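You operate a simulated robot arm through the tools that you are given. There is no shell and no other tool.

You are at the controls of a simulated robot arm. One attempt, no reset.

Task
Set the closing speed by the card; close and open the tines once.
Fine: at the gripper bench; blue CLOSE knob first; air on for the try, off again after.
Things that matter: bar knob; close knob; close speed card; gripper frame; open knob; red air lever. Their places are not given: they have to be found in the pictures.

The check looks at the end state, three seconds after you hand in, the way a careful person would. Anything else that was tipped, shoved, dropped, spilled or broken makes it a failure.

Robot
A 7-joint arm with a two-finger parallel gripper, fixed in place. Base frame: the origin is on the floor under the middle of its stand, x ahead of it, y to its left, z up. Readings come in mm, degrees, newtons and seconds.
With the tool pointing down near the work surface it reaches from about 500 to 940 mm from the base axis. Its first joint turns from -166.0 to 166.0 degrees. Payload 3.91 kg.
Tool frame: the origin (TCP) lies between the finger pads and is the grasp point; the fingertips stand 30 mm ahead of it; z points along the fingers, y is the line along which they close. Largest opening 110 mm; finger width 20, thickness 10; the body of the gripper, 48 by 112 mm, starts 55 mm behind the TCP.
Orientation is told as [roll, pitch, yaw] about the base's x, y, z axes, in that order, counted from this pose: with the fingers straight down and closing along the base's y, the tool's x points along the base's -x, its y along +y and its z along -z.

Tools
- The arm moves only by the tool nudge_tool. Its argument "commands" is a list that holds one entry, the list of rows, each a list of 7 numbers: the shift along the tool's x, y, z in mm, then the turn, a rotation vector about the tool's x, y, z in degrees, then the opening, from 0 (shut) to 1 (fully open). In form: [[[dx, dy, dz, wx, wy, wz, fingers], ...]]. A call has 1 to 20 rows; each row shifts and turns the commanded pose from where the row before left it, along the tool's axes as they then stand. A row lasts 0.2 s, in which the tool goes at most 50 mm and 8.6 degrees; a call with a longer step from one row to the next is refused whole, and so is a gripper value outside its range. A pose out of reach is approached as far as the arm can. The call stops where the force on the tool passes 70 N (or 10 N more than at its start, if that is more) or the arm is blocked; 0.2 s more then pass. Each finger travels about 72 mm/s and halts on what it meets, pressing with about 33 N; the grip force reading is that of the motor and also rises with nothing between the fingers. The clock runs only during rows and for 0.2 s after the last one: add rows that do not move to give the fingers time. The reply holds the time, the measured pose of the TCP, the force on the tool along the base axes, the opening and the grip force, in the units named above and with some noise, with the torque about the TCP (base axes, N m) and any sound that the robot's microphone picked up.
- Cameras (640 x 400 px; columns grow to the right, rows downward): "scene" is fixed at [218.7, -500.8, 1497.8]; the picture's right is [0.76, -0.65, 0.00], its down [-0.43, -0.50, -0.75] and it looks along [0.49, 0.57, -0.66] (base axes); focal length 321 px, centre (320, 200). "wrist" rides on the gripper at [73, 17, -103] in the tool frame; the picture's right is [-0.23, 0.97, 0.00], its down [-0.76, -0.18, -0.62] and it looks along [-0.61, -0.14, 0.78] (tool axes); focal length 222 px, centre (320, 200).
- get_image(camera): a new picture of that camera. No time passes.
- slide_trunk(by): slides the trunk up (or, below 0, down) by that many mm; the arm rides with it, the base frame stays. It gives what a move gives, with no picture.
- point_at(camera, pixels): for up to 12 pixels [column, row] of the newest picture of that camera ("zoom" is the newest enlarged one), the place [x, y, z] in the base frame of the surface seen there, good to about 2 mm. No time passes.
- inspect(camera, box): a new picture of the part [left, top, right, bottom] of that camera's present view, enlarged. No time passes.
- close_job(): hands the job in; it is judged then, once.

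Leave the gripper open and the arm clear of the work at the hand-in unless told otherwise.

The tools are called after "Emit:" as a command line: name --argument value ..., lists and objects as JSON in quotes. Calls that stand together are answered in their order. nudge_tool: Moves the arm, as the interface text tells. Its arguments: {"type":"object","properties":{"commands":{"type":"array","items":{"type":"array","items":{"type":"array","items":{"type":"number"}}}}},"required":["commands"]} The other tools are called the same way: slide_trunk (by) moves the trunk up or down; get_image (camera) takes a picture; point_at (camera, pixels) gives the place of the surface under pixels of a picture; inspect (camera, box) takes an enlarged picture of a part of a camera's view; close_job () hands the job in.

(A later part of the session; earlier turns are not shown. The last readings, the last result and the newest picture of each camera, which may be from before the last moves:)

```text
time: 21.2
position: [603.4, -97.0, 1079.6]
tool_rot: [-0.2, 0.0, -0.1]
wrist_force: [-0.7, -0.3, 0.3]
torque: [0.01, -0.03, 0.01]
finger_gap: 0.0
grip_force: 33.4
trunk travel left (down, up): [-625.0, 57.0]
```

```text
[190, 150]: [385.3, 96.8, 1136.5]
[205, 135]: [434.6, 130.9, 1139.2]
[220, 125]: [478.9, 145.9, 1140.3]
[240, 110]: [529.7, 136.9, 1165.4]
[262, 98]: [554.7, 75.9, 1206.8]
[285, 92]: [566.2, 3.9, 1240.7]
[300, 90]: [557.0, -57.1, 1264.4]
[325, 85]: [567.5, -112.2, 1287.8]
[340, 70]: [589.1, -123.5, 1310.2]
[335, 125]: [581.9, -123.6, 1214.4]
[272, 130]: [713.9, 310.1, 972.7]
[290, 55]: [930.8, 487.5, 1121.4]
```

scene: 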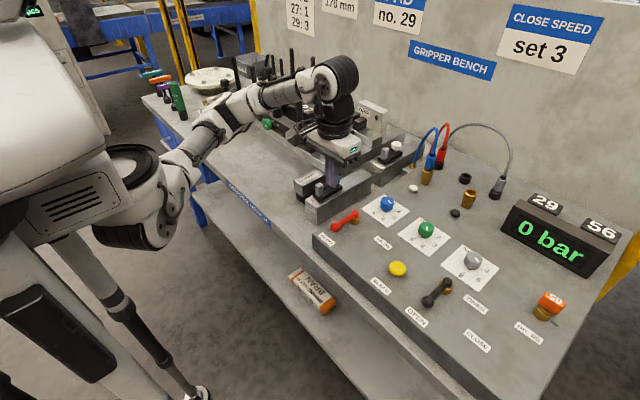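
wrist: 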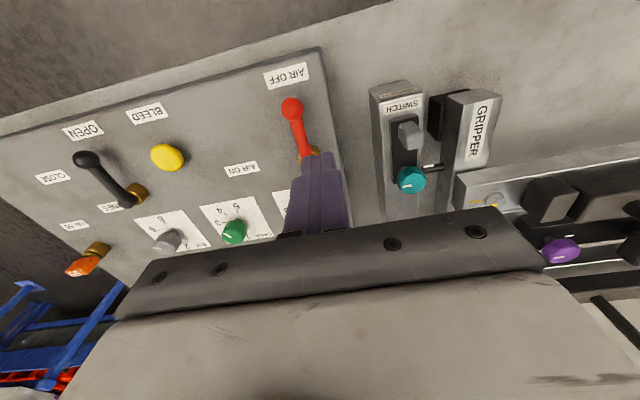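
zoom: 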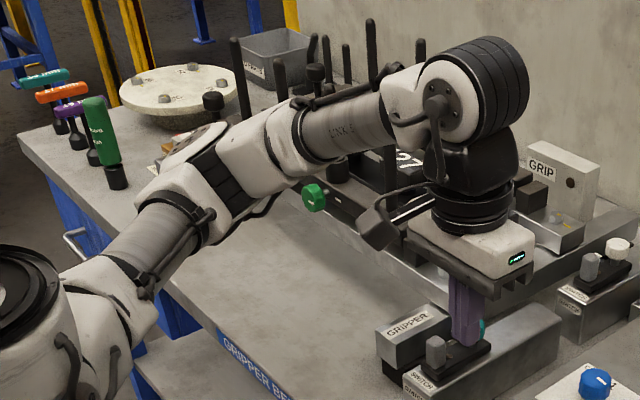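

The elbow (x≤550) stays in front of the frame over empty bench. I'll lower the closed fingers beside the red lever's rod to TCP z≈962, tips at about 932.

Emit:
nudge_tool --commands '[[[0, 0, 30, 0, 0, 0, 0], [0, 0, 30, 0, 0, 0, 0], [0, 0, 30, 0, 0, 0, 0], [0, 0, 18, 0, 0, 0, 0], [0, 0, 10, 0, 0, 0, 0], [0, 0, 0, 0, 0, 0, 0]]]'

Emit:
get_image --camera "wrist"

Emit:
get_image --camera "scene"

```text
time: 22.6
position: [599.8, -97.3, 961.0]
tool_rot: [-0.1, -0.2, -0.1]
wrist_force: [-0.2, -0.2, 0.8]
torque: [-0.01, 0.0, 0.02]
finger_gap: 0.0
grip_force: 33.4
trunk travel left (down, up): [-625.0, 57.0]
```

```text
taken
```

wrist: 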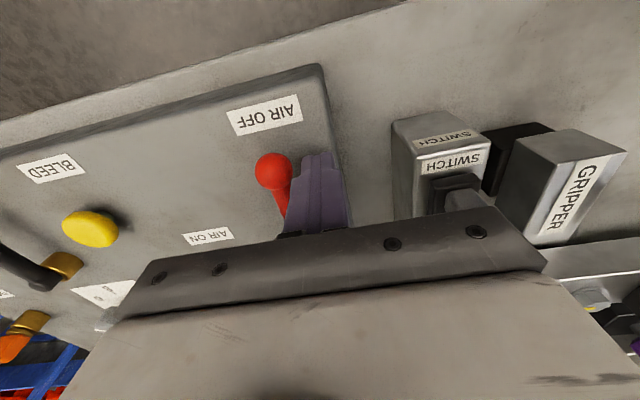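

```text
taken
```

scene: 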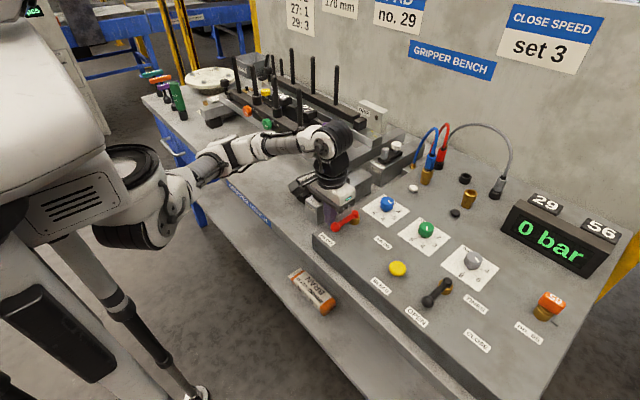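

The fingers stand beside the rod, on its +y side. I'll push the lever along its arc toward AIR ON (counter-clockwise), watching the force.

Emit:
nudge_tool --commands '[[[0.5, -12.5, 0, 0, 0, 0, 0], [1.7, -14.6, 0, 0, 0, 0, 0], [-0.9, -14.2, 0, 0, 0, 0, 0], [-4.6, -13.6, 0, 0, 0, 0, 0], [-8, -11.9, 0, 0, 0, 0, 0], [-10.8, -9.4, 0, 0, 0, 0, 0], [0, 0, 0, 0, 0, 0, 0]]]'

Emit:
inspect --camera "scene" --box '[300, 170, 420, 260]'

Emit:
get_image --camera "wrist"

```text
time: 24.2
position: [623.6, -174.4, 961.4]
tool_rot: [-0.1, -0.2, -0.2]
wrist_force: [0.1, -0.1, 0.5]
torque: [-0.03, -0.05, -0.01]
finger_gap: 0.1
grip_force: 32.9
trunk travel left (down, up): [-625.0, 57.0]
```

```text
4.44 times, centred on (360, 215) of scene
```

zoom: 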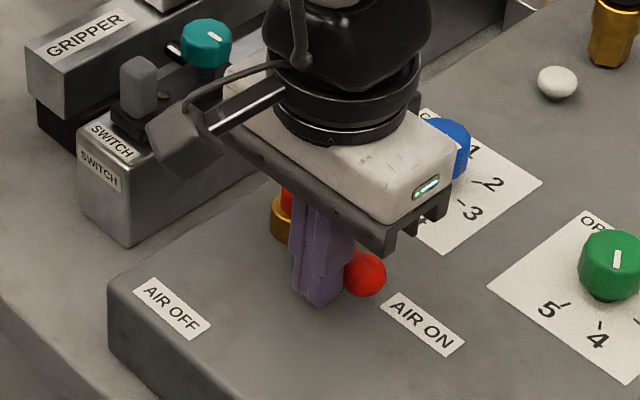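

```text
taken
```

wrist: 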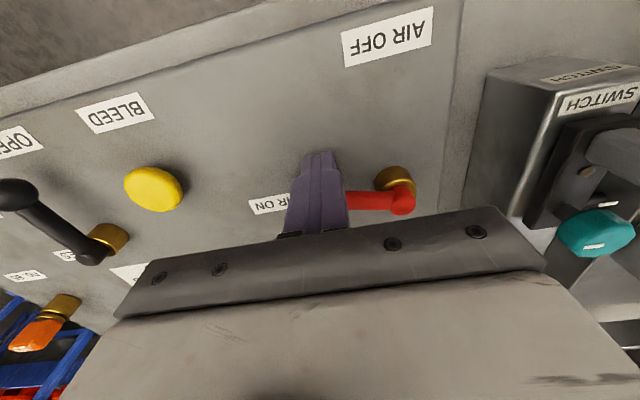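

The lever is at about 262° and moved freely. I'll push the rest of the way to 270° and check the gauge.

Emit:
nudge_tool --commands '[[[-6.5, -3.2, 0, 0, 0, 0, 0], [-6.4, -3.1, 0, 0, 0, 0, 0], [0, 0, 0, 0, 0, 0, 0]]]'

Emit:
get_image --camera "scene"

Emit:
get_image --camera "wrist"

```text
time: 25.0
position: [636.1, -181.9, 960.6]
tool_rot: [-0.1, -0.1, -0.1]
wrist_force: [0.0, 0.4, 0.3]
torque: [0.02, -0.03, 0.01]
finger_gap: 0.0
grip_force: 33.2
trunk travel left (down, up): [-625.0, 57.0]
```

```text
taken
```

scene: 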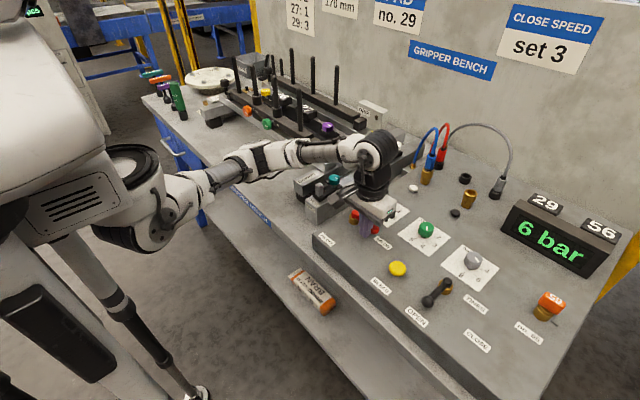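

```text
taken
```

wrist: 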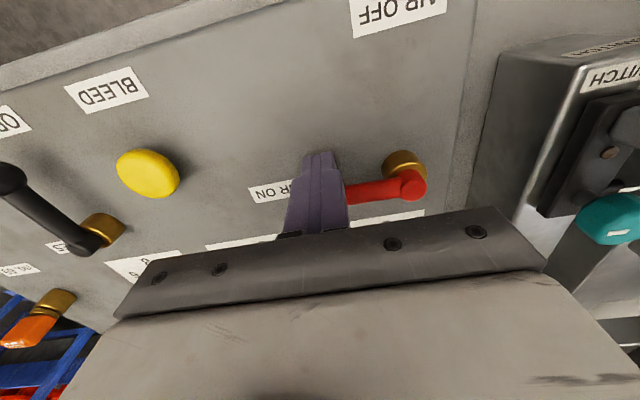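

The gauge now reads 6 bar, so air is on. I'll back the fingers off the red lever, lift to z≈1040, and move to above (601, -357), the +y side of the black TINES lever.

Emit:
nudge_tool --commands '[[[8, 0, 0, 0, 0, 0, 0], [0, 0, -25, 0, 0, 0, 0], [0, 0, -40, 0, 0, 0, 0], [0, 0, -15, 0, 0, 0, 0], [6.75, -44, 0, 0, 0, 0, 0], [6.75, -44, 0, 0, 0, 0, 0], [6.75, -44, 0, 0, 0, 0, 0], [6.75, -44, 0, 0, 0, 0, 0], [0, 0, 0, 0, 0, 0, 0]]]'

Emit:
get_image --camera "scene"

Emit:
get_image --camera "wrist"

```text
time: 27.0
position: [598.4, -357.3, 1042.8]
tool_rot: [-0.2, -0.1, 0.1]
wrist_force: [-0.1, 0.1, 0.2]
torque: [-0.01, -0.01, 0.04]
finger_gap: 0.1
grip_force: 33.3
trunk travel left (down, up): [-625.0, 57.0]
```

```text
taken
```

scene: 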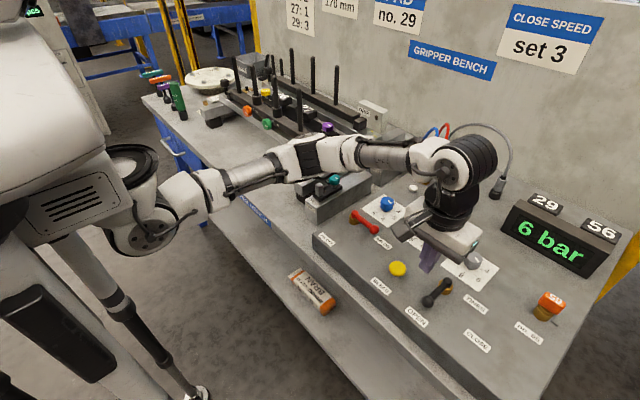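

```text
taken
```

wrist: 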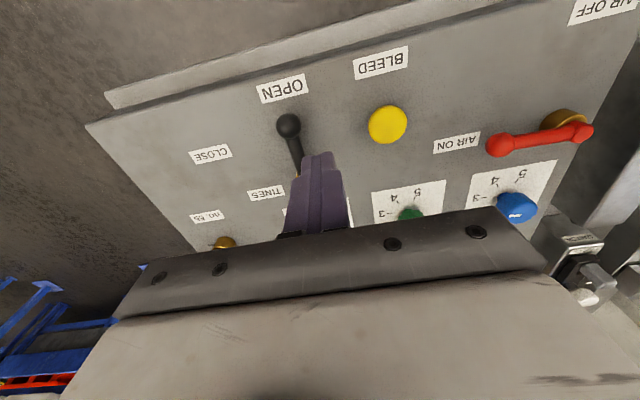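

The red lever is at AIR ON. The forearm now crosses near the teal switch, so I'll check its height and measure the black lever before lowering.

Emit:
inspect --camera "scene" --box '[220, 110, 440, 240]'

Emit:
point_at --camera "scene" --pixels '[[220, 182], [245, 178], [270, 168], [295, 165], [320, 165], [345, 160], [370, 160], [400, 165], [428, 299], [446, 285], [437, 292], [476, 341]]'

```text
2.91 times, centred on (330, 175) of scene
```

zoom: 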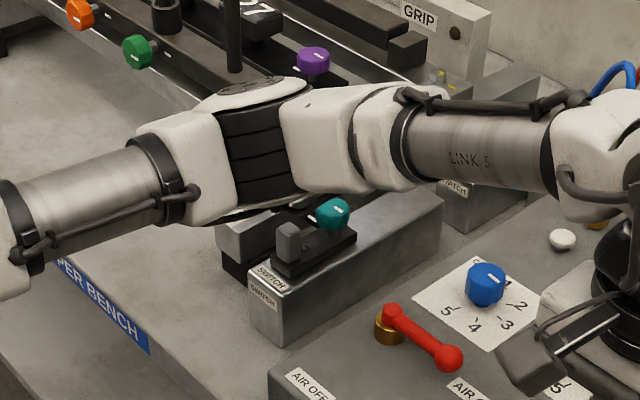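

```text
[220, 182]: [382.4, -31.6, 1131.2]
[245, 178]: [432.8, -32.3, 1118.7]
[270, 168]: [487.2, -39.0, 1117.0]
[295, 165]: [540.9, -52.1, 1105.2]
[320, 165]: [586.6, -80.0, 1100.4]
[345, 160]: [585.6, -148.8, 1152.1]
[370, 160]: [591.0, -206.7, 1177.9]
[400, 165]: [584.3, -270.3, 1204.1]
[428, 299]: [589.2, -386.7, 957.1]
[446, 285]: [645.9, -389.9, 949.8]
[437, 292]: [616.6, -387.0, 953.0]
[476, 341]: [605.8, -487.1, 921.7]
```

The elbow's underside is around z≈1040 beside the switch block. For extra clearance I'll raise the trunk 50 mm before lowering the hand.

Emit:
slide_trunk --by 50

```text
time: 27.9
position: [598.8, -357.2, 1093.3]
tool_rot: [-0.1, 0.0, -0.1]
wrist_force: [0.6, 0.1, 0.1]
torque: [-0.01, -0.01, -0.02]
finger_gap: 0.1
grip_force: 33.4
trunk travel left (down, up): [-675.0, 7.0]
```

Now I'll lower 90 mm and check the elbow again.

Emit:
nudge_tool --commands '[[[-2, 0, 30, 0, 0, 0, 0], [0, 0, 30, 0, 0, 0, 0], [0, 0, 30, 0, 0, 0, 0], [0, 0, 0, 0, 0, 0, 0]]]'

Emit:
get_image --camera "scene"

Emit:
point_at --camera "scene" --pixels '[[220, 182], [245, 178], [270, 168], [295, 165], [320, 165], [345, 160], [370, 160], [300, 180], [320, 175], [332, 180]]'

Emit:
inspect --camera "scene" --box '[220, 110, 440, 240]'

```text
time: 28.9
position: [599.3, -354.6, 1004.7]
tool_rot: [-0.2, -0.1, 0.0]
wrist_force: [-1.0, 0.0, -0.6]
torque: [0.0, -0.03, -0.02]
finger_gap: 0.0
grip_force: 32.8
trunk travel left (down, up): [-675.0, 7.0]
```

```text
taken
```

scene: 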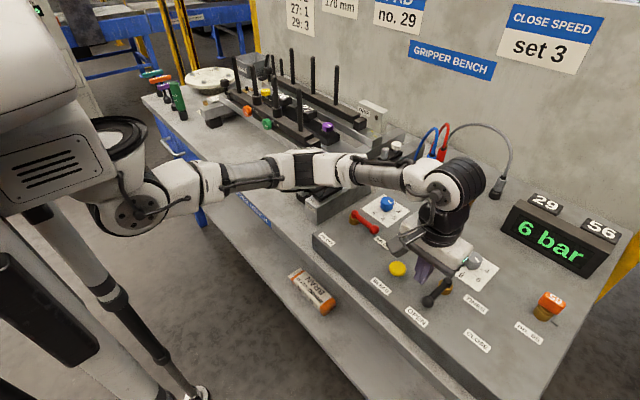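

```text
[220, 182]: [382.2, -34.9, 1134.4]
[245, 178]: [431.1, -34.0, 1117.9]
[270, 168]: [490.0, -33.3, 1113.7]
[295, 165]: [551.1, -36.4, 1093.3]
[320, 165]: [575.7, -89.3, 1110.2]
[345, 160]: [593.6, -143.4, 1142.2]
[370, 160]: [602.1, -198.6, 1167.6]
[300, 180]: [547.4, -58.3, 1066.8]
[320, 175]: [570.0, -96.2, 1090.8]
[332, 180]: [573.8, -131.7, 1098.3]
```

```text
2.91 times, centred on (330, 175) of scene
```

zoom: 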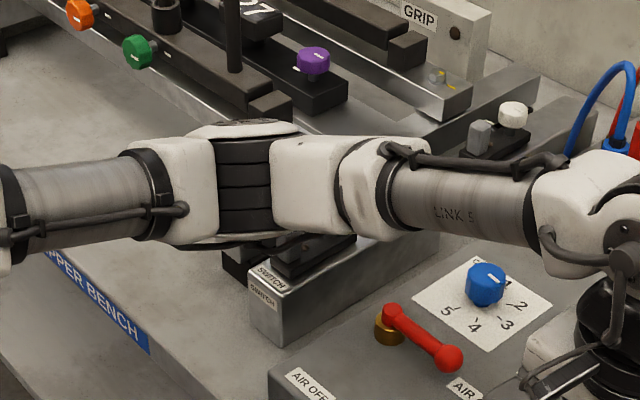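

The elbow has about 45 mm or more over the switches. I'll lower the last 42 mm and check the finger position next to the black lever.

Emit:
nudge_tool --commands '[[[0, 0, 20, 0, 0, 0, 0], [0, 0, 15, 0, 0, 0, 0], [0, 0, 7, 0, 0, 0, 0], [0, 0, 0, 0, 0, 0, 0]]]'

Emit:
get_image --camera "wrist"

Emit:
get_image --camera "scene"

```text
time: 29.9
position: [598.6, -356.0, 960.5]
tool_rot: [0.0, 0.1, -0.1]
wrist_force: [-1.1, 0.0, 1.0]
torque: [-0.01, 0.0, 0.0]
finger_gap: 0.0
grip_force: 32.7
trunk travel left (down, up): [-675.0, 7.0]
```

```text
taken
```

wrist: 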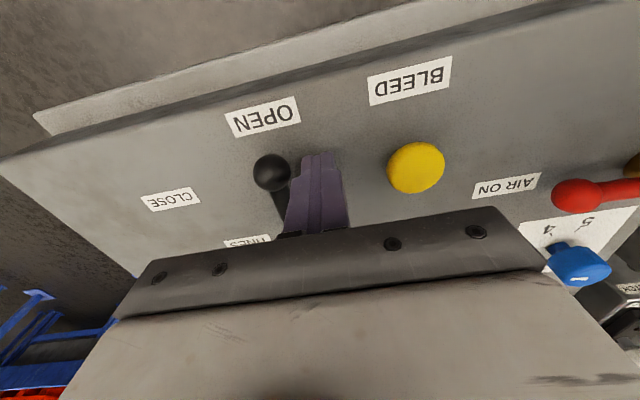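

```text
taken
```

scene: 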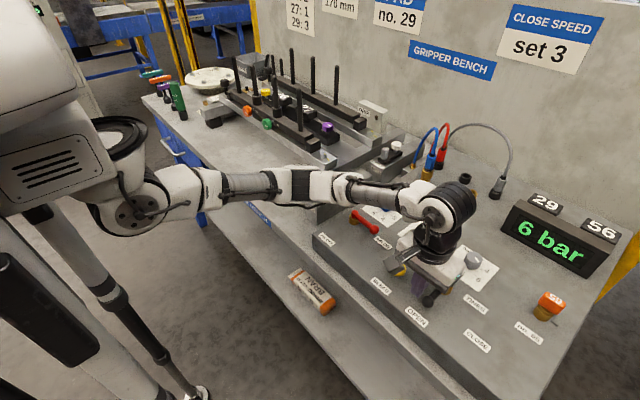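

The fingers are on the +y side of the black lever, clear of the yellow button. I'll push it along its arc toward CLOSE, first to about 225°, then look.

Emit:
nudge_tool --commands '[[[-2.4, -14.5, 0, 0, 0, 0, 0], [2.7, -14.1, 0, 0, 0, 0, 0], [-0.9, -14.2, 0, 0, 0, 0, 0], [-4.6, -13.6, 0, 0, 0, 0, 0], [0, 0, 0, 0, 0, 0, 0]]]'

Emit:
get_image --camera "wrist"

Emit:
get_image --camera "scene"

```text
time: 31.1
position: [605.4, -413.2, 961.9]
tool_rot: [-0.1, -0.1, 0.1]
wrist_force: [8.0, 7.3, 0.6]
torque: [0.13, -0.15, 0.16]
finger_gap: 0.0
grip_force: 33.2
trunk travel left (down, up): [-675.0, 7.0]
```

```text
taken
```

wrist: 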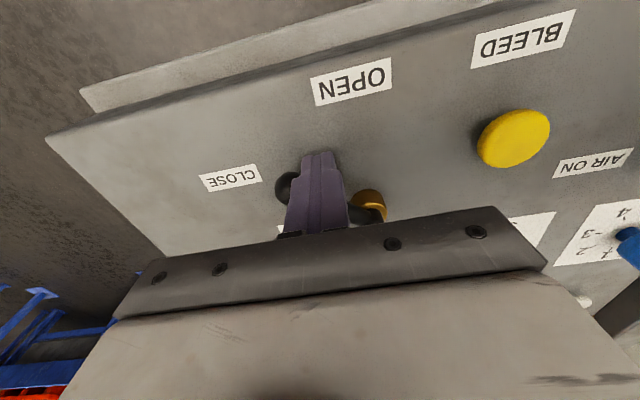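

```text
taken
```

scene: 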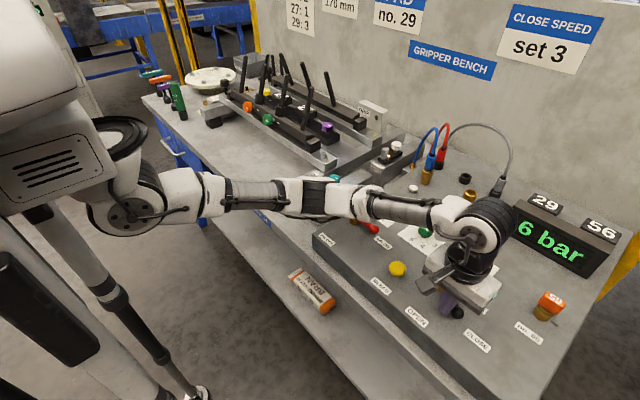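

The posts in the frame are tilting, so the tines are closing. There's about 11 N on the lever. I'll push a few mm further to see whether it's at its stop, and watch.

Emit:
nudge_tool --commands '[[[-2.5, -4, 0, 0, 0, 0, 0], [0, 0, 0, 0, 0, 0, 0]]]'

Emit:
get_image --camera "scene"

Emit:
inspect --camera "scene" --box '[180, 40, 440, 200]'

Emit:
get_image --camera "wrist"

```text
time: 31.7
position: [604.5, -420.2, 959.8]
tool_rot: [-0.2, 0.0, -0.5]
wrist_force: [-0.1, 1.3, -0.4]
torque: [0.02, -0.04, -0.02]
finger_gap: 0.1
grip_force: 32.9
trunk travel left (down, up): [-675.0, 7.0]
```

```text
taken
```

scene: 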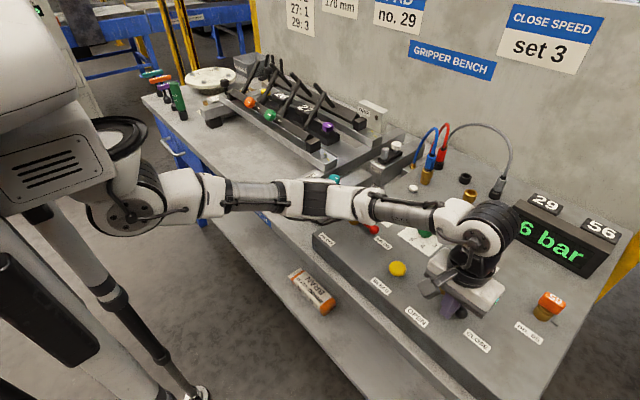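

```text
2.46 times, centred on (310, 120) of scene
```

zoom: 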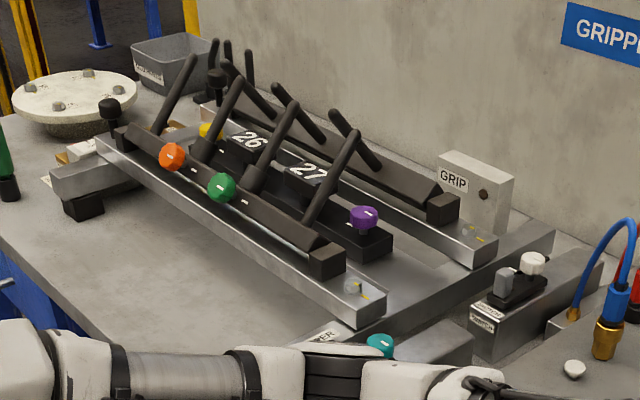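

```text
taken
```

wrist: 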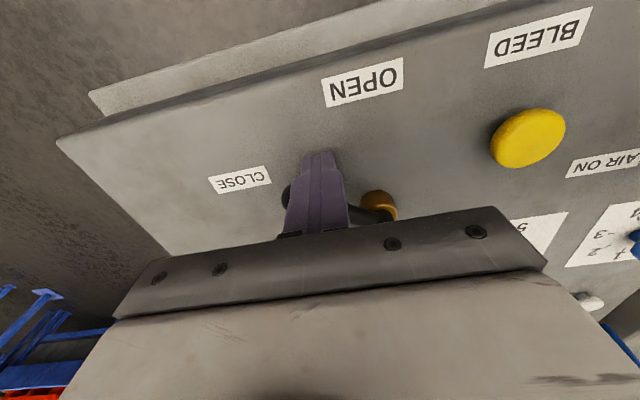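

The lever has gone over (force dropped to about 1 N) and the tines keep closing. I'll hold still for 1.5 s and check the tines.

Emit:
nudge_tool --commands '[[[0, 0, 0, 0, 0, 0, 0], [0, 0, 0, 0, 0, 0, 0], [0, 0, 0, 0, 0, 0, 0], [0, 0, 0, 0, 0, 0, 0], [0, 0, 0, 0, 0, 0, 0], [0, 0, 0, 0, 0, 0, 0], [0, 0, 0, 0, 0, 0, 0]]]'

Emit:
inspect --camera "scene" --box '[180, 40, 440, 200]'

Emit:
get_image --camera "scene"

```text
time: 33.3
position: [607.3, -418.9, 961.5]
tool_rot: [-0.1, 0.0, -0.2]
wrist_force: [0.2, -0.4, -0.1]
torque: [0.02, 0.0, 0.0]
finger_gap: 0.0
grip_force: 33.1
trunk travel left (down, up): [-675.0, 7.0]
```

```text
2.46 times, centred on (310, 120) of scene
```

zoom: 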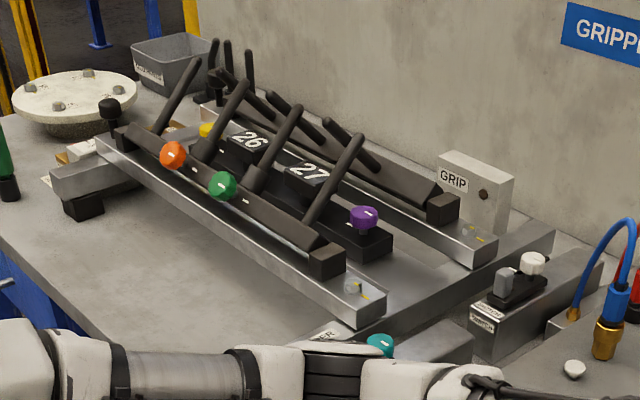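

```text
taken
```

scene: 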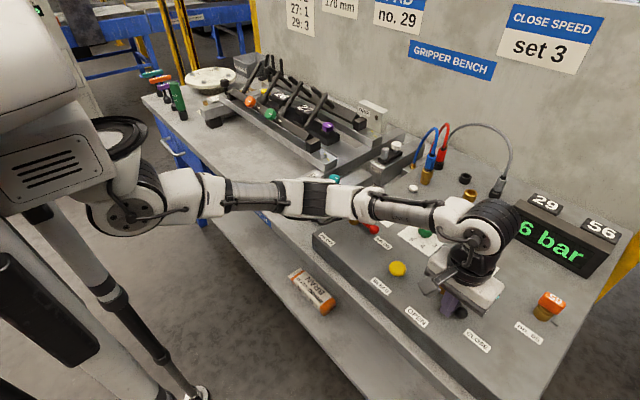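

The back row of tines tilted further than before. I'll wait another 1.5 s to see whether the movement has ended.

Emit:
nudge_tool --commands '[[[0, 0, 0, 0, 0, 0, 0], [0, 0, 0, 0, 0, 0, 0], [0, 0, 0, 0, 0, 0, 0], [0, 0, 0, 0, 0, 0, 0], [0, 0, 0, 0, 0, 0, 0], [0, 0, 0, 0, 0, 0, 0], [0, 0, 0, 0, 0, 0, 0]]]'

Emit:
inspect --camera "scene" --box '[180, 40, 440, 200]'

Emit:
inspect --camera "scene" --box '[400, 220, 520, 350]'

Emit:
get_image --camera "wrist"

```text
time: 34.9
position: [607.0, -419.1, 960.7]
tool_rot: [-0.1, 0.0, -0.1]
wrist_force: [-0.6, -0.1, 0.8]
torque: [0.02, -0.03, 0.01]
finger_gap: 0.2
grip_force: 32.9
trunk travel left (down, up): [-675.0, 7.0]
```

```text
2.46 times, centred on (310, 120) of scene
```

zoom: 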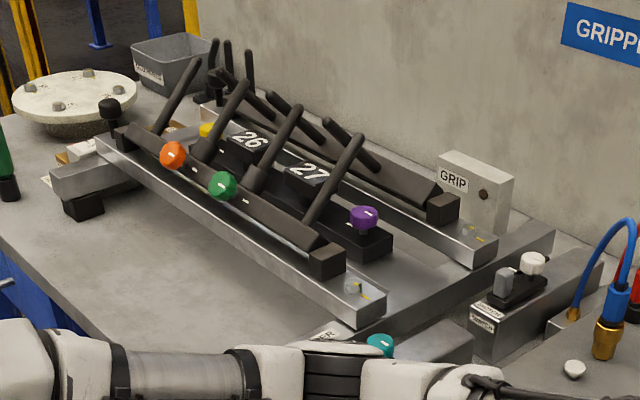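

```text
3.08 times, centred on (460, 285) of scene
```

zoom: 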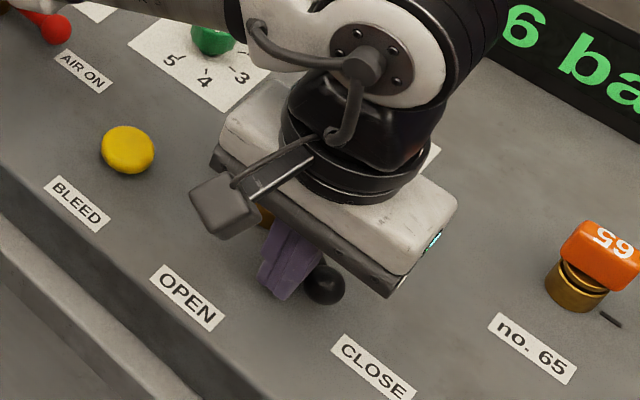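

```text
taken
```

wrist: 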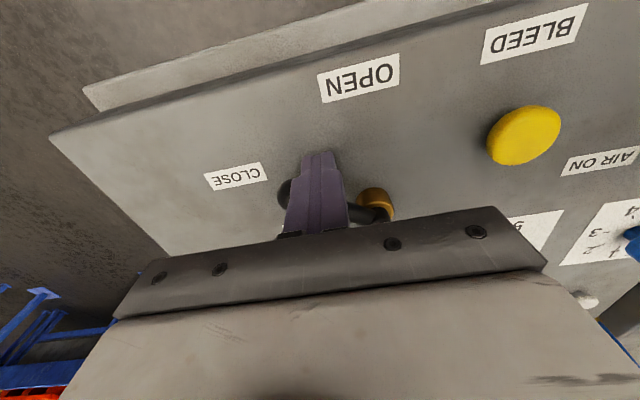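

The tines have stopped, both rows tilted inward about 36°, so they're closed. Now for opening: I'll back off, lift over the black lever, and come down on its other side at about (650, -445).

Emit:
nudge_tool --commands '[[[8, 5, 0, 0, 0, 0, 0], [0, 0, -25, 0, 0, 0, 0], [0, 0, -35, 0, 0, 0, 0], [-25.5, -15.5, 0, 0, 0, 0, 0], [-25.5, -15.5, 0, 0, 0, 0, 0], [0, 0, 0, 0, 0, 0, 0]]]'

Emit:
get_image --camera "wrist"

Emit:
inspect --camera "scene" --box '[400, 220, 520, 350]'

```text
time: 36.3
position: [651.3, -443.1, 1021.0]
tool_rot: [-0.1, 0.1, -0.1]
wrist_force: [0.0, 0.4, 0.5]
torque: [-0.03, -0.01, -0.01]
finger_gap: 0.1
grip_force: 33.0
trunk travel left (down, up): [-675.0, 7.0]
```

```text
taken
```

wrist: 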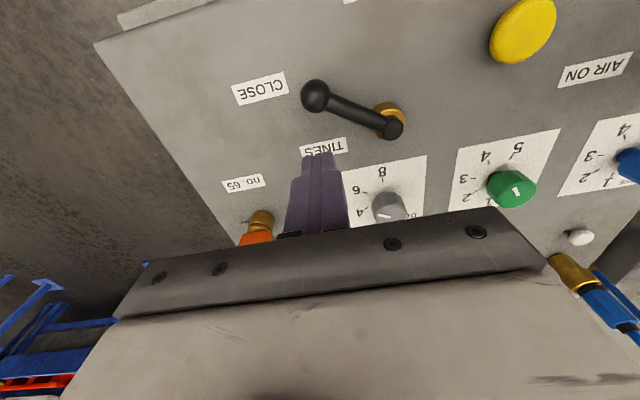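

```text
3.08 times, centred on (460, 285) of scene
```

zoom: 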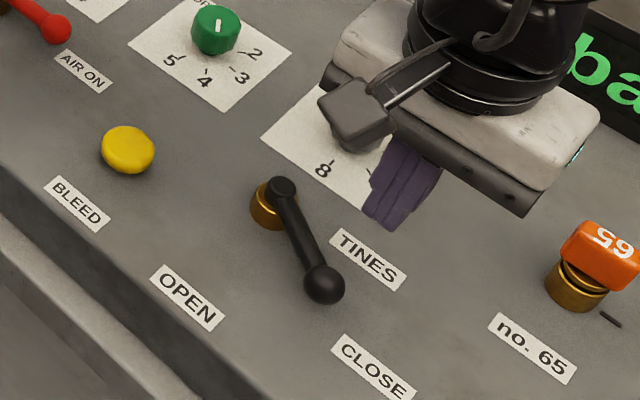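

The lever clearly points at CLOSE. I'll read its exact place and then lower behind it.

Emit:
point_at --camera "zoom" --pixels '[[323, 284], [280, 188], [300, 232], [312, 256], [327, 270], [310, 230]]'

```text
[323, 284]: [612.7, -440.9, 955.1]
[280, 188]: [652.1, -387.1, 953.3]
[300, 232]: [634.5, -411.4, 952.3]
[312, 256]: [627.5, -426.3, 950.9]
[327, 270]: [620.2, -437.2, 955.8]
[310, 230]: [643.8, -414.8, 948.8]
```

The pivot is at (652, -387), the ball at (615, -442), and the angle is 236°. Lowering 59 mm on the far side, with about 10 mm clearance.

Emit:
nudge_tool --commands '[[[0, 0, 25, 0, 0, 0, 0], [0, 0, 25, 0, 0, 0, 0], [0, 0, 9, 0, 0, 0, 0], [0, 0, 0, 0, 0, 0, 0]]]'

Emit:
inspect --camera "scene" --box '[180, 40, 440, 200]'

Emit:
inspect --camera "scene" --box '[400, 220, 520, 350]'

```text
time: 37.3
position: [652.0, -441.7, 960.2]
tool_rot: [-0.2, 0.0, -0.1]
wrist_force: [0.6, -0.3, -0.4]
torque: [0.03, 0.0, -0.04]
finger_gap: 0.0
grip_force: 32.7
trunk travel left (down, up): [-675.0, 7.0]
```

```text
2.46 times, centred on (310, 120) of scene
```

zoom: 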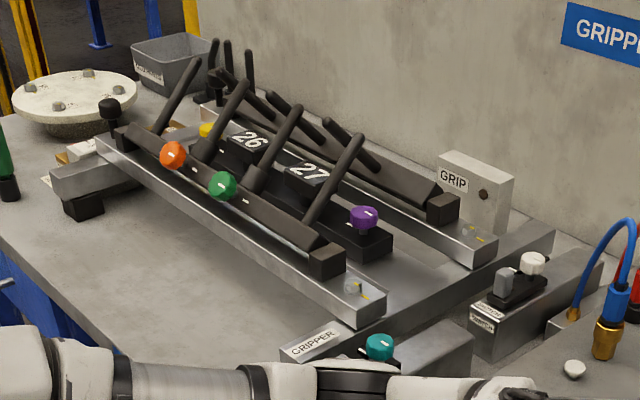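

```text
3.08 times, centred on (460, 285) of scene
```

zoom: 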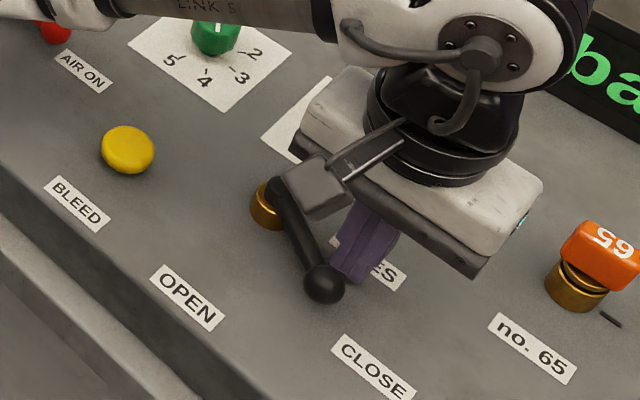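

Now I'll push the black lever back along its arc toward OPEN, stopping a little before the end to check.

Emit:
nudge_tool --commands '[[[10.3, 1.4, 0, 0, 0, 0, 0], [11.8, 4.1, 0, 0, 0, 0, 0], [11.9, 7.9, 0, 0, 0, 0, 0], [6.7, 6.9, 0, 0, 0, 0, 0], [5.4, 8, 0, 0, 0, 0, 0], [0, 0, 0, 0, 0, 0, 0]]]'

Emit:
get_image --camera "scene"

Emit:
get_image --camera "wrist"

```text
time: 38.7
position: [602.2, -416.6, 959.8]
tool_rot: [0.0, 0.2, -0.3]
wrist_force: [1.0, 1.1, -0.1]
torque: [-0.03, 0.02, -0.01]
finger_gap: 0.0
grip_force: 33.0
trunk travel left (down, up): [-675.0, 7.0]
```

```text
taken
```

scene: 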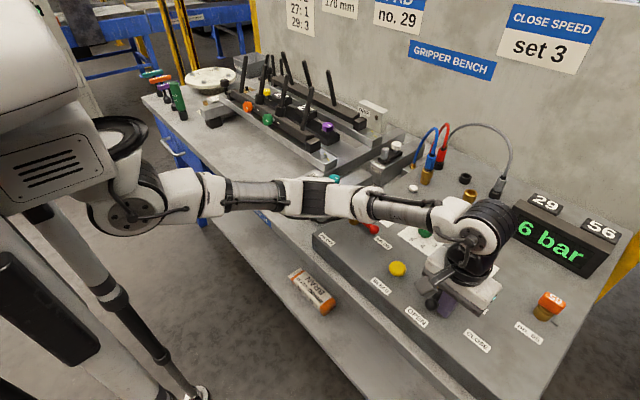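

```text
taken
```

wrist: 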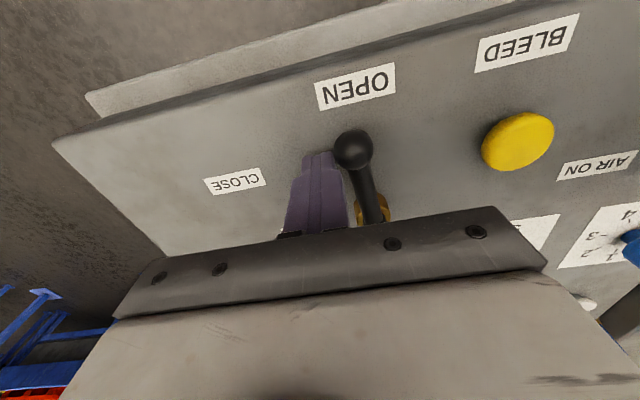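

The tines are opening. I'll nudge the lever the last bit (about 9 mm) to its OPEN stop.

Emit:
nudge_tool --commands '[[[1, 4, 0, 0, 0, 0, 0], [1, 4, 0, 0, 0, 0, 0], [0, 0, 0, 0, 0, 0, 0], [0, 0, 0, 0, 0, 0, 0]]]'

Emit:
get_image --camera "scene"

Emit:
get_image --camera "wrist"

Emit:
inspect --camera "scene" --box '[400, 220, 520, 350]'

```text
time: 39.7
position: [603.2, -407.3, 961.4]
tool_rot: [0.0, 0.0, 0.0]
wrist_force: [0.1, -0.5, 0.8]
torque: [-0.03, -0.02, 0.01]
finger_gap: 0.0
grip_force: 33.1
trunk travel left (down, up): [-675.0, 7.0]
```

```text
taken
```

scene: 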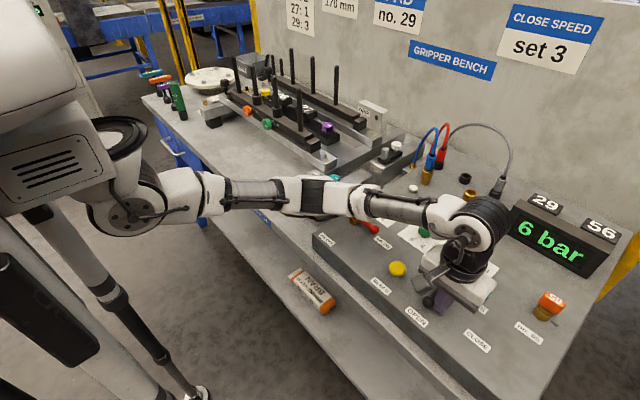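

```text
taken
```

wrist: 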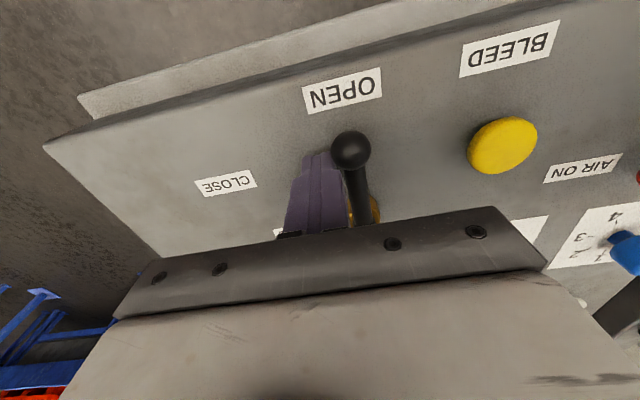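

```text
3.08 times, centred on (460, 285) of scene
```

zoom: 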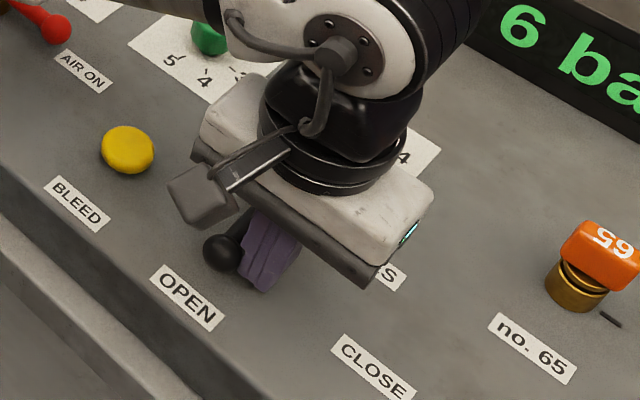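

The tines stand upright again and the black lever is back at OPEN. Next comes air off. I'll back away from the black lever, lift to z≈1040, and go to above (683, -180), on the +x side of the red lever.

Emit:
nudge_tool --commands '[[[0, -8, 0, 0, 0, 0, 0], [0, 0, -30, 0, 0, 0, 0], [0, 0, -40, 0, 0, 0, 0], [0, 0, -10, 0, 0, 0, 0], [-13.3, 39, 0, 0, 0, 0, 0], [-13.3, 39, 0, 0, 0, 0, 0], [-13.3, 39, 0, 0, 0, 0, 0], [-13.3, 39, 0, 0, 0, 0, 0], [-13.3, 39, 0, 0, 0, 0, 0], [-13.3, 39, 0, 0, 0, 0, 0], [0, 0, 0, 0, 0, 0, 0]]]'

Emit:
get_image --camera "scene"

Emit:
get_image --camera "wrist"

Emit:
inspect --camera "scene" --box '[400, 270, 500, 360]'

```text
time: 42.1
position: [682.1, -180.7, 1041.6]
tool_rot: [-0.2, 0.0, -0.1]
wrist_force: [-0.3, 0.0, 0.3]
torque: [-0.03, -0.05, -0.01]
finger_gap: 0.0
grip_force: 33.7
trunk travel left (down, up): [-675.0, 7.0]
```

```text
taken
```

scene: 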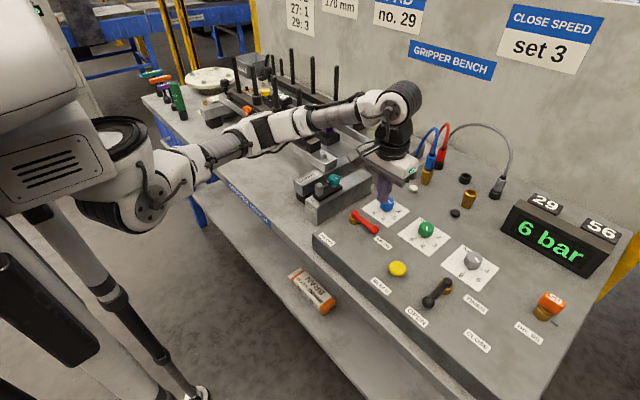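

```text
taken
```

wrist: 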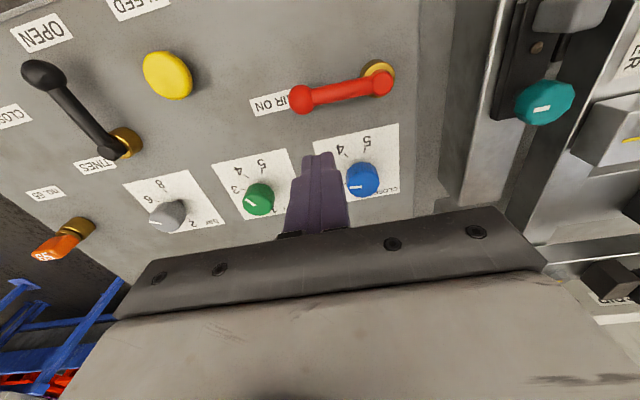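

```text
4.44 times, centred on (450, 315) of scene
```

zoom: 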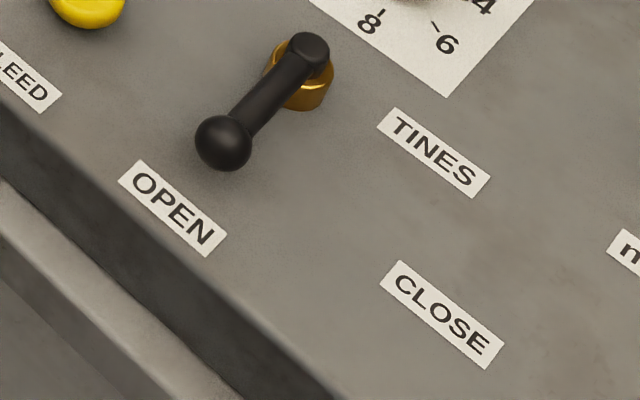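

The black lever matches its starting OPEN place. I'll measure the red lever at AIR ON in the wrist picture (boss ≈(378,82), ball ≈(302,98)) before lowering.

Emit:
point_at --camera "wrist" --pixels '[[302, 98], [340, 92], [360, 89], [380, 83], [320, 98], [362, 180], [318, 157]]'

```text
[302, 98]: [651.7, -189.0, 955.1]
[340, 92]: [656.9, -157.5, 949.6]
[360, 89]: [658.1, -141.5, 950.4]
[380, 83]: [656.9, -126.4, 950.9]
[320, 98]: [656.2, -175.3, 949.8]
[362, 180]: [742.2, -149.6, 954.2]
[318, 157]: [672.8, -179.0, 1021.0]
```

The red lever runs from (655, -127) to (652, -191), at about 268°. I'll lower 80 mm at (682, -181), leaving about 9 mm gap to the rod and 40 mm to the blue knob.

Emit:
nudge_tool --commands '[[[0, 0, 30, 0, 0, 0, 0], [0, 0, 30, 0, 0, 0, 0], [0, 0, 20, 0, 0, 0, 0], [0, 0, 0, 0, 0, 0, 0]]]'

Emit:
get_image --camera "wrist"

Emit:
get_image --camera "scene"

```text
time: 43.1
position: [682.3, -180.3, 962.0]
tool_rot: [-0.1, 0.0, -0.1]
wrist_force: [0.3, -1.0, 0.0]
torque: [-0.02, 0.01, 0.02]
finger_gap: 0.2
grip_force: 33.2
trunk travel left (down, up): [-675.0, 7.0]
```

```text
taken
```

wrist: 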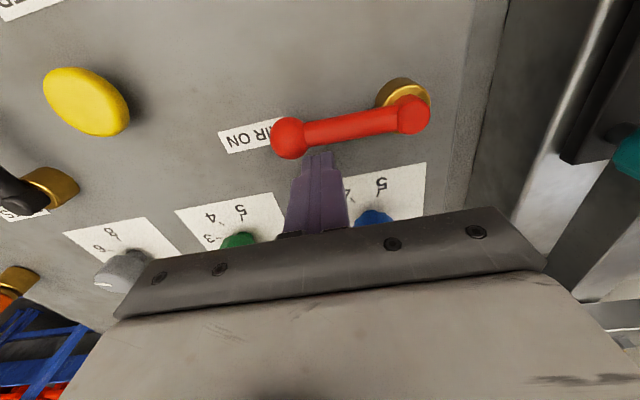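

```text
taken
```

scene: 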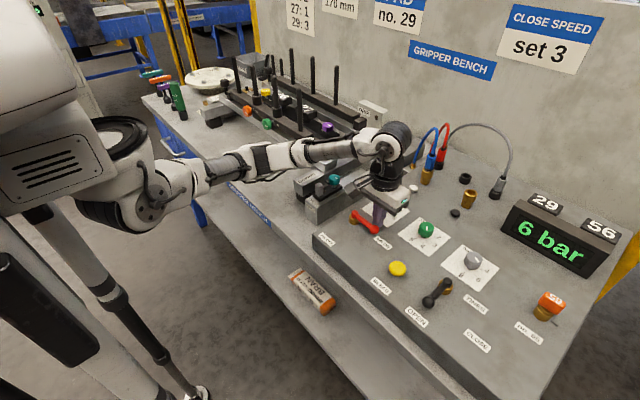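

The fingers are behind the red lever on its +x side. I'll push it along its arc back toward AIR OFF.

Emit:
nudge_tool --commands '[[[10.3, 0.3, 0, 0, 0, 0, 0], [14.1, -2.4, 0, 0, 0, 0, 0], [14.3, 0.9, 0, 0, 0, 0, 0], [13.7, 4.5, 0, 0, 0, 0, 0], [11.9, 7.9, 0, 0, 0, 0, 0], [9.5, 10.7, 0, 0, 0, 0, 0], [4.5, 8.4, 0, 0, 0, 0, 0], [0, 0, 0, 0, 0, 0, 0]]]'

Emit:
get_image --camera "scene"

Emit:
get_image --camera "wrist"

Emit:
inspect --camera "scene" --box '[300, 190, 400, 260]'

```text
time: 44.9
position: [603.3, -150.7, 963.3]
tool_rot: [0.0, 0.0, -0.1]
wrist_force: [-0.3, -0.2, 1.2]
torque: [0.04, 0.02, 0.0]
finger_gap: 0.0
grip_force: 33.1
trunk travel left (down, up): [-675.0, 7.0]
```

```text
taken
```

scene: 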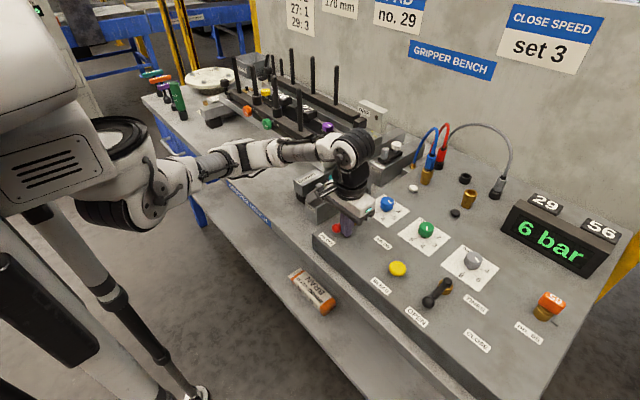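

```text
taken
```

wrist: 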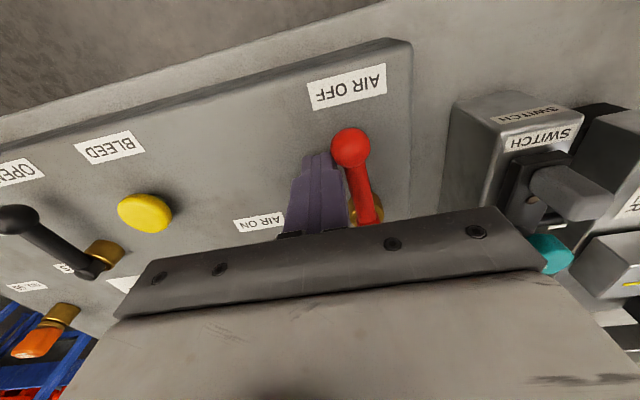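

```text
5.71 times, centred on (350, 225) of scene
```

zoom: 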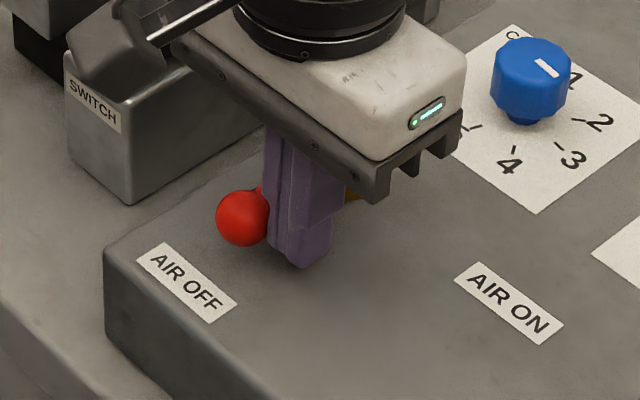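

The lever is almost at its original AIR OFF place, but the gauge still shows 6 bar. I'll nudge the last few mm to the stop.

Emit:
nudge_tool --commands '[[[1, 3, 0, 0, 0, 0, 0], [0.5, 3, 0, 0, 0, 0, 0], [0, 0, 0, 0, 0, 0, 0], [0, 0, 0, 0, 0, 0, 0]]]'

Emit:
get_image --camera "scene"

Emit:
inspect --camera "scene" --box '[300, 190, 400, 260]'

```text
time: 45.9
position: [602.3, -145.8, 962.1]
tool_rot: [-0.1, -0.1, 0.0]
wrist_force: [8.6, -21.8, 2.8]
torque: [-0.36, -0.13, 0.15]
finger_gap: 0.2
grip_force: 33.0
trunk travel left (down, up): [-675.0, 7.0]
```

```text
taken
```

scene: 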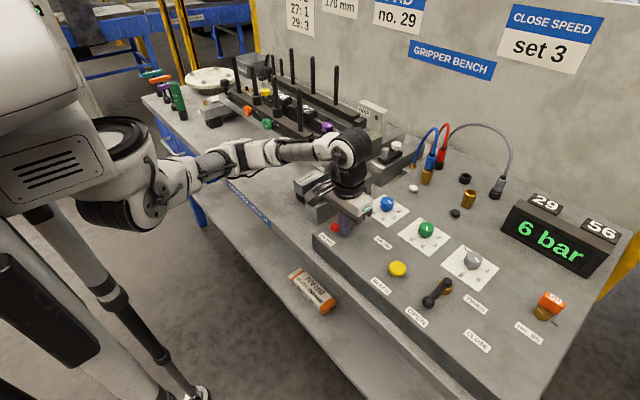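

```text
5.71 times, centred on (350, 225) of scene
```

zoom: 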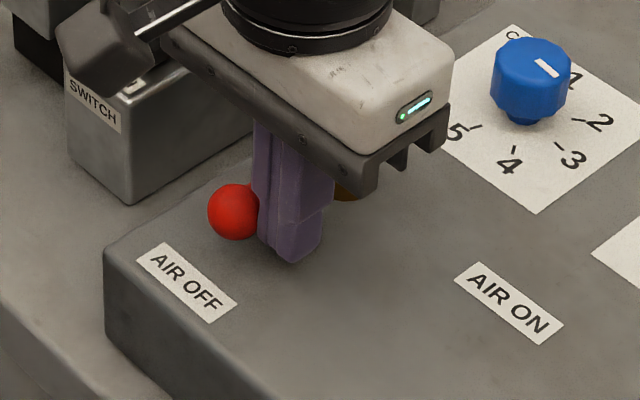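

The lever is at its AIR OFF stop (about 23 N reaction, ball back at its starting place). I'll ease off and wait a second to see what the gauge does.

Emit:
nudge_tool --commands '[[[0, -10, 0, 0, 0, 0, 0], [0, 0, -30, 0, 0, 0, 0], [0, 0, -40, 0, 0, 0, 0], [0, 0, -10, 0, 0, 0, 0], [0, 0, 0, 0, 0, 0, 0], [0, 0, 0, 0, 0, 0, 0], [0, 0, 0, 0, 0, 0, 0]]]'

Emit:
get_image --camera "scene"

Emit:
inspect --camera "scene" --box '[300, 190, 400, 260]'

Emit:
inspect --camera "scene" --box '[480, 170, 640, 290]'

```text
time: 47.5
position: [601.5, -155.3, 1041.5]
tool_rot: [-0.1, 0.0, -0.1]
wrist_force: [-0.4, -0.4, 0.5]
torque: [-0.02, 0.02, -0.02]
finger_gap: 0.1
grip_force: 32.7
trunk travel left (down, up): [-675.0, 7.0]
```

```text
taken
```

scene: 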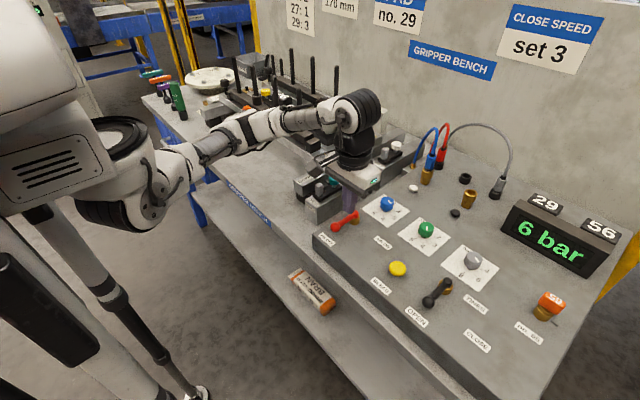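

```text
5.71 times, centred on (350, 225) of scene
```

zoom: 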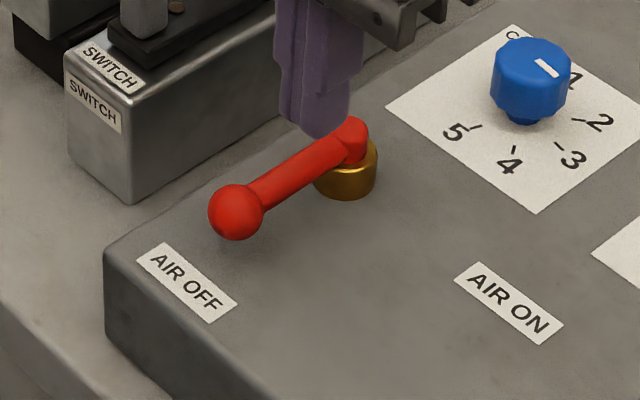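

```text
3.33 times, centred on (560, 230) of scene
```

zoom: 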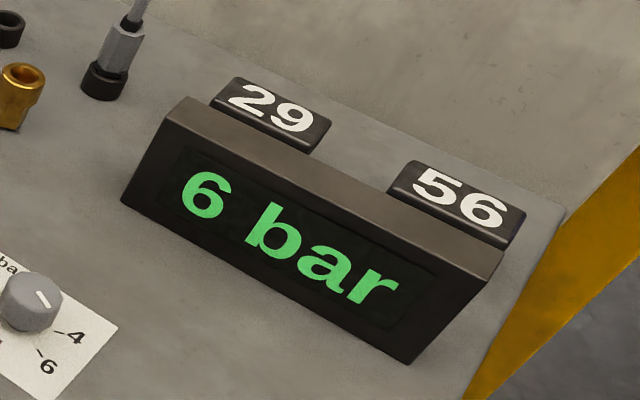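

The red lever is fully at AIR OFF, but the gauge still holds 6 bar, so pressure is trapped. The bench has a yellow BLEED button for that, and the bench started at 0 bar, so venting it is part of putting the air off. I'll look closely at the button.

Emit:
inspect --camera "scene" --box '[376, 250, 416, 290]'

Emit:
point_at --camera "scene" --pixels '[[397, 267], [392, 264], [403, 266], [398, 262], [398, 272], [388, 277], [408, 266]]'

Emit:
inspect --camera "scene" --box '[440, 240, 508, 296]'

```text
10.00 times, centred on (396, 270) of scene
```

zoom: 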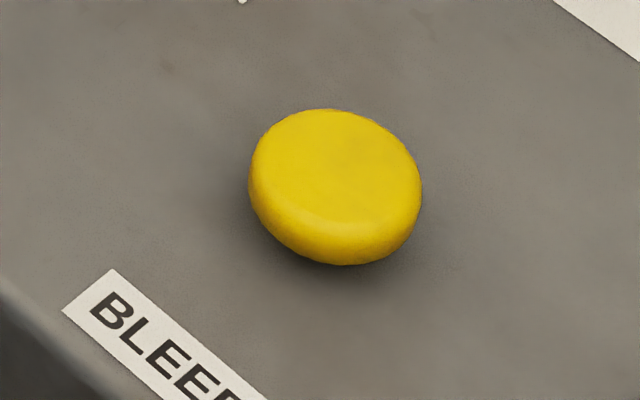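

```text
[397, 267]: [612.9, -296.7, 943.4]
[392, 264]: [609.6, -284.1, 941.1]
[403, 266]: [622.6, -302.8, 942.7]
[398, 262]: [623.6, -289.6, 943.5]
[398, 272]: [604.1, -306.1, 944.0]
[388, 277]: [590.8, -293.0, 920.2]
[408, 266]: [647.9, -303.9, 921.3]
```

```text
7.14 times, centred on (474, 268) of scene
```

zoom: 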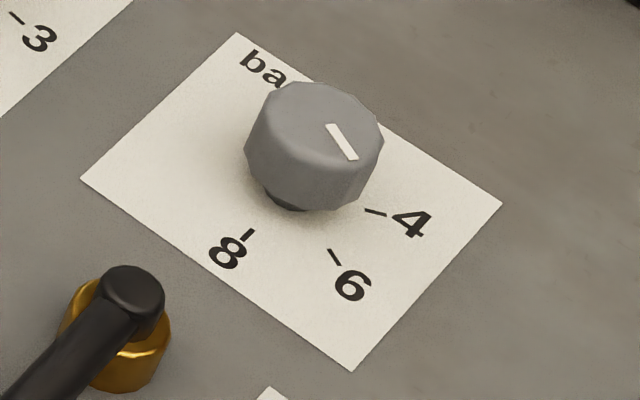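

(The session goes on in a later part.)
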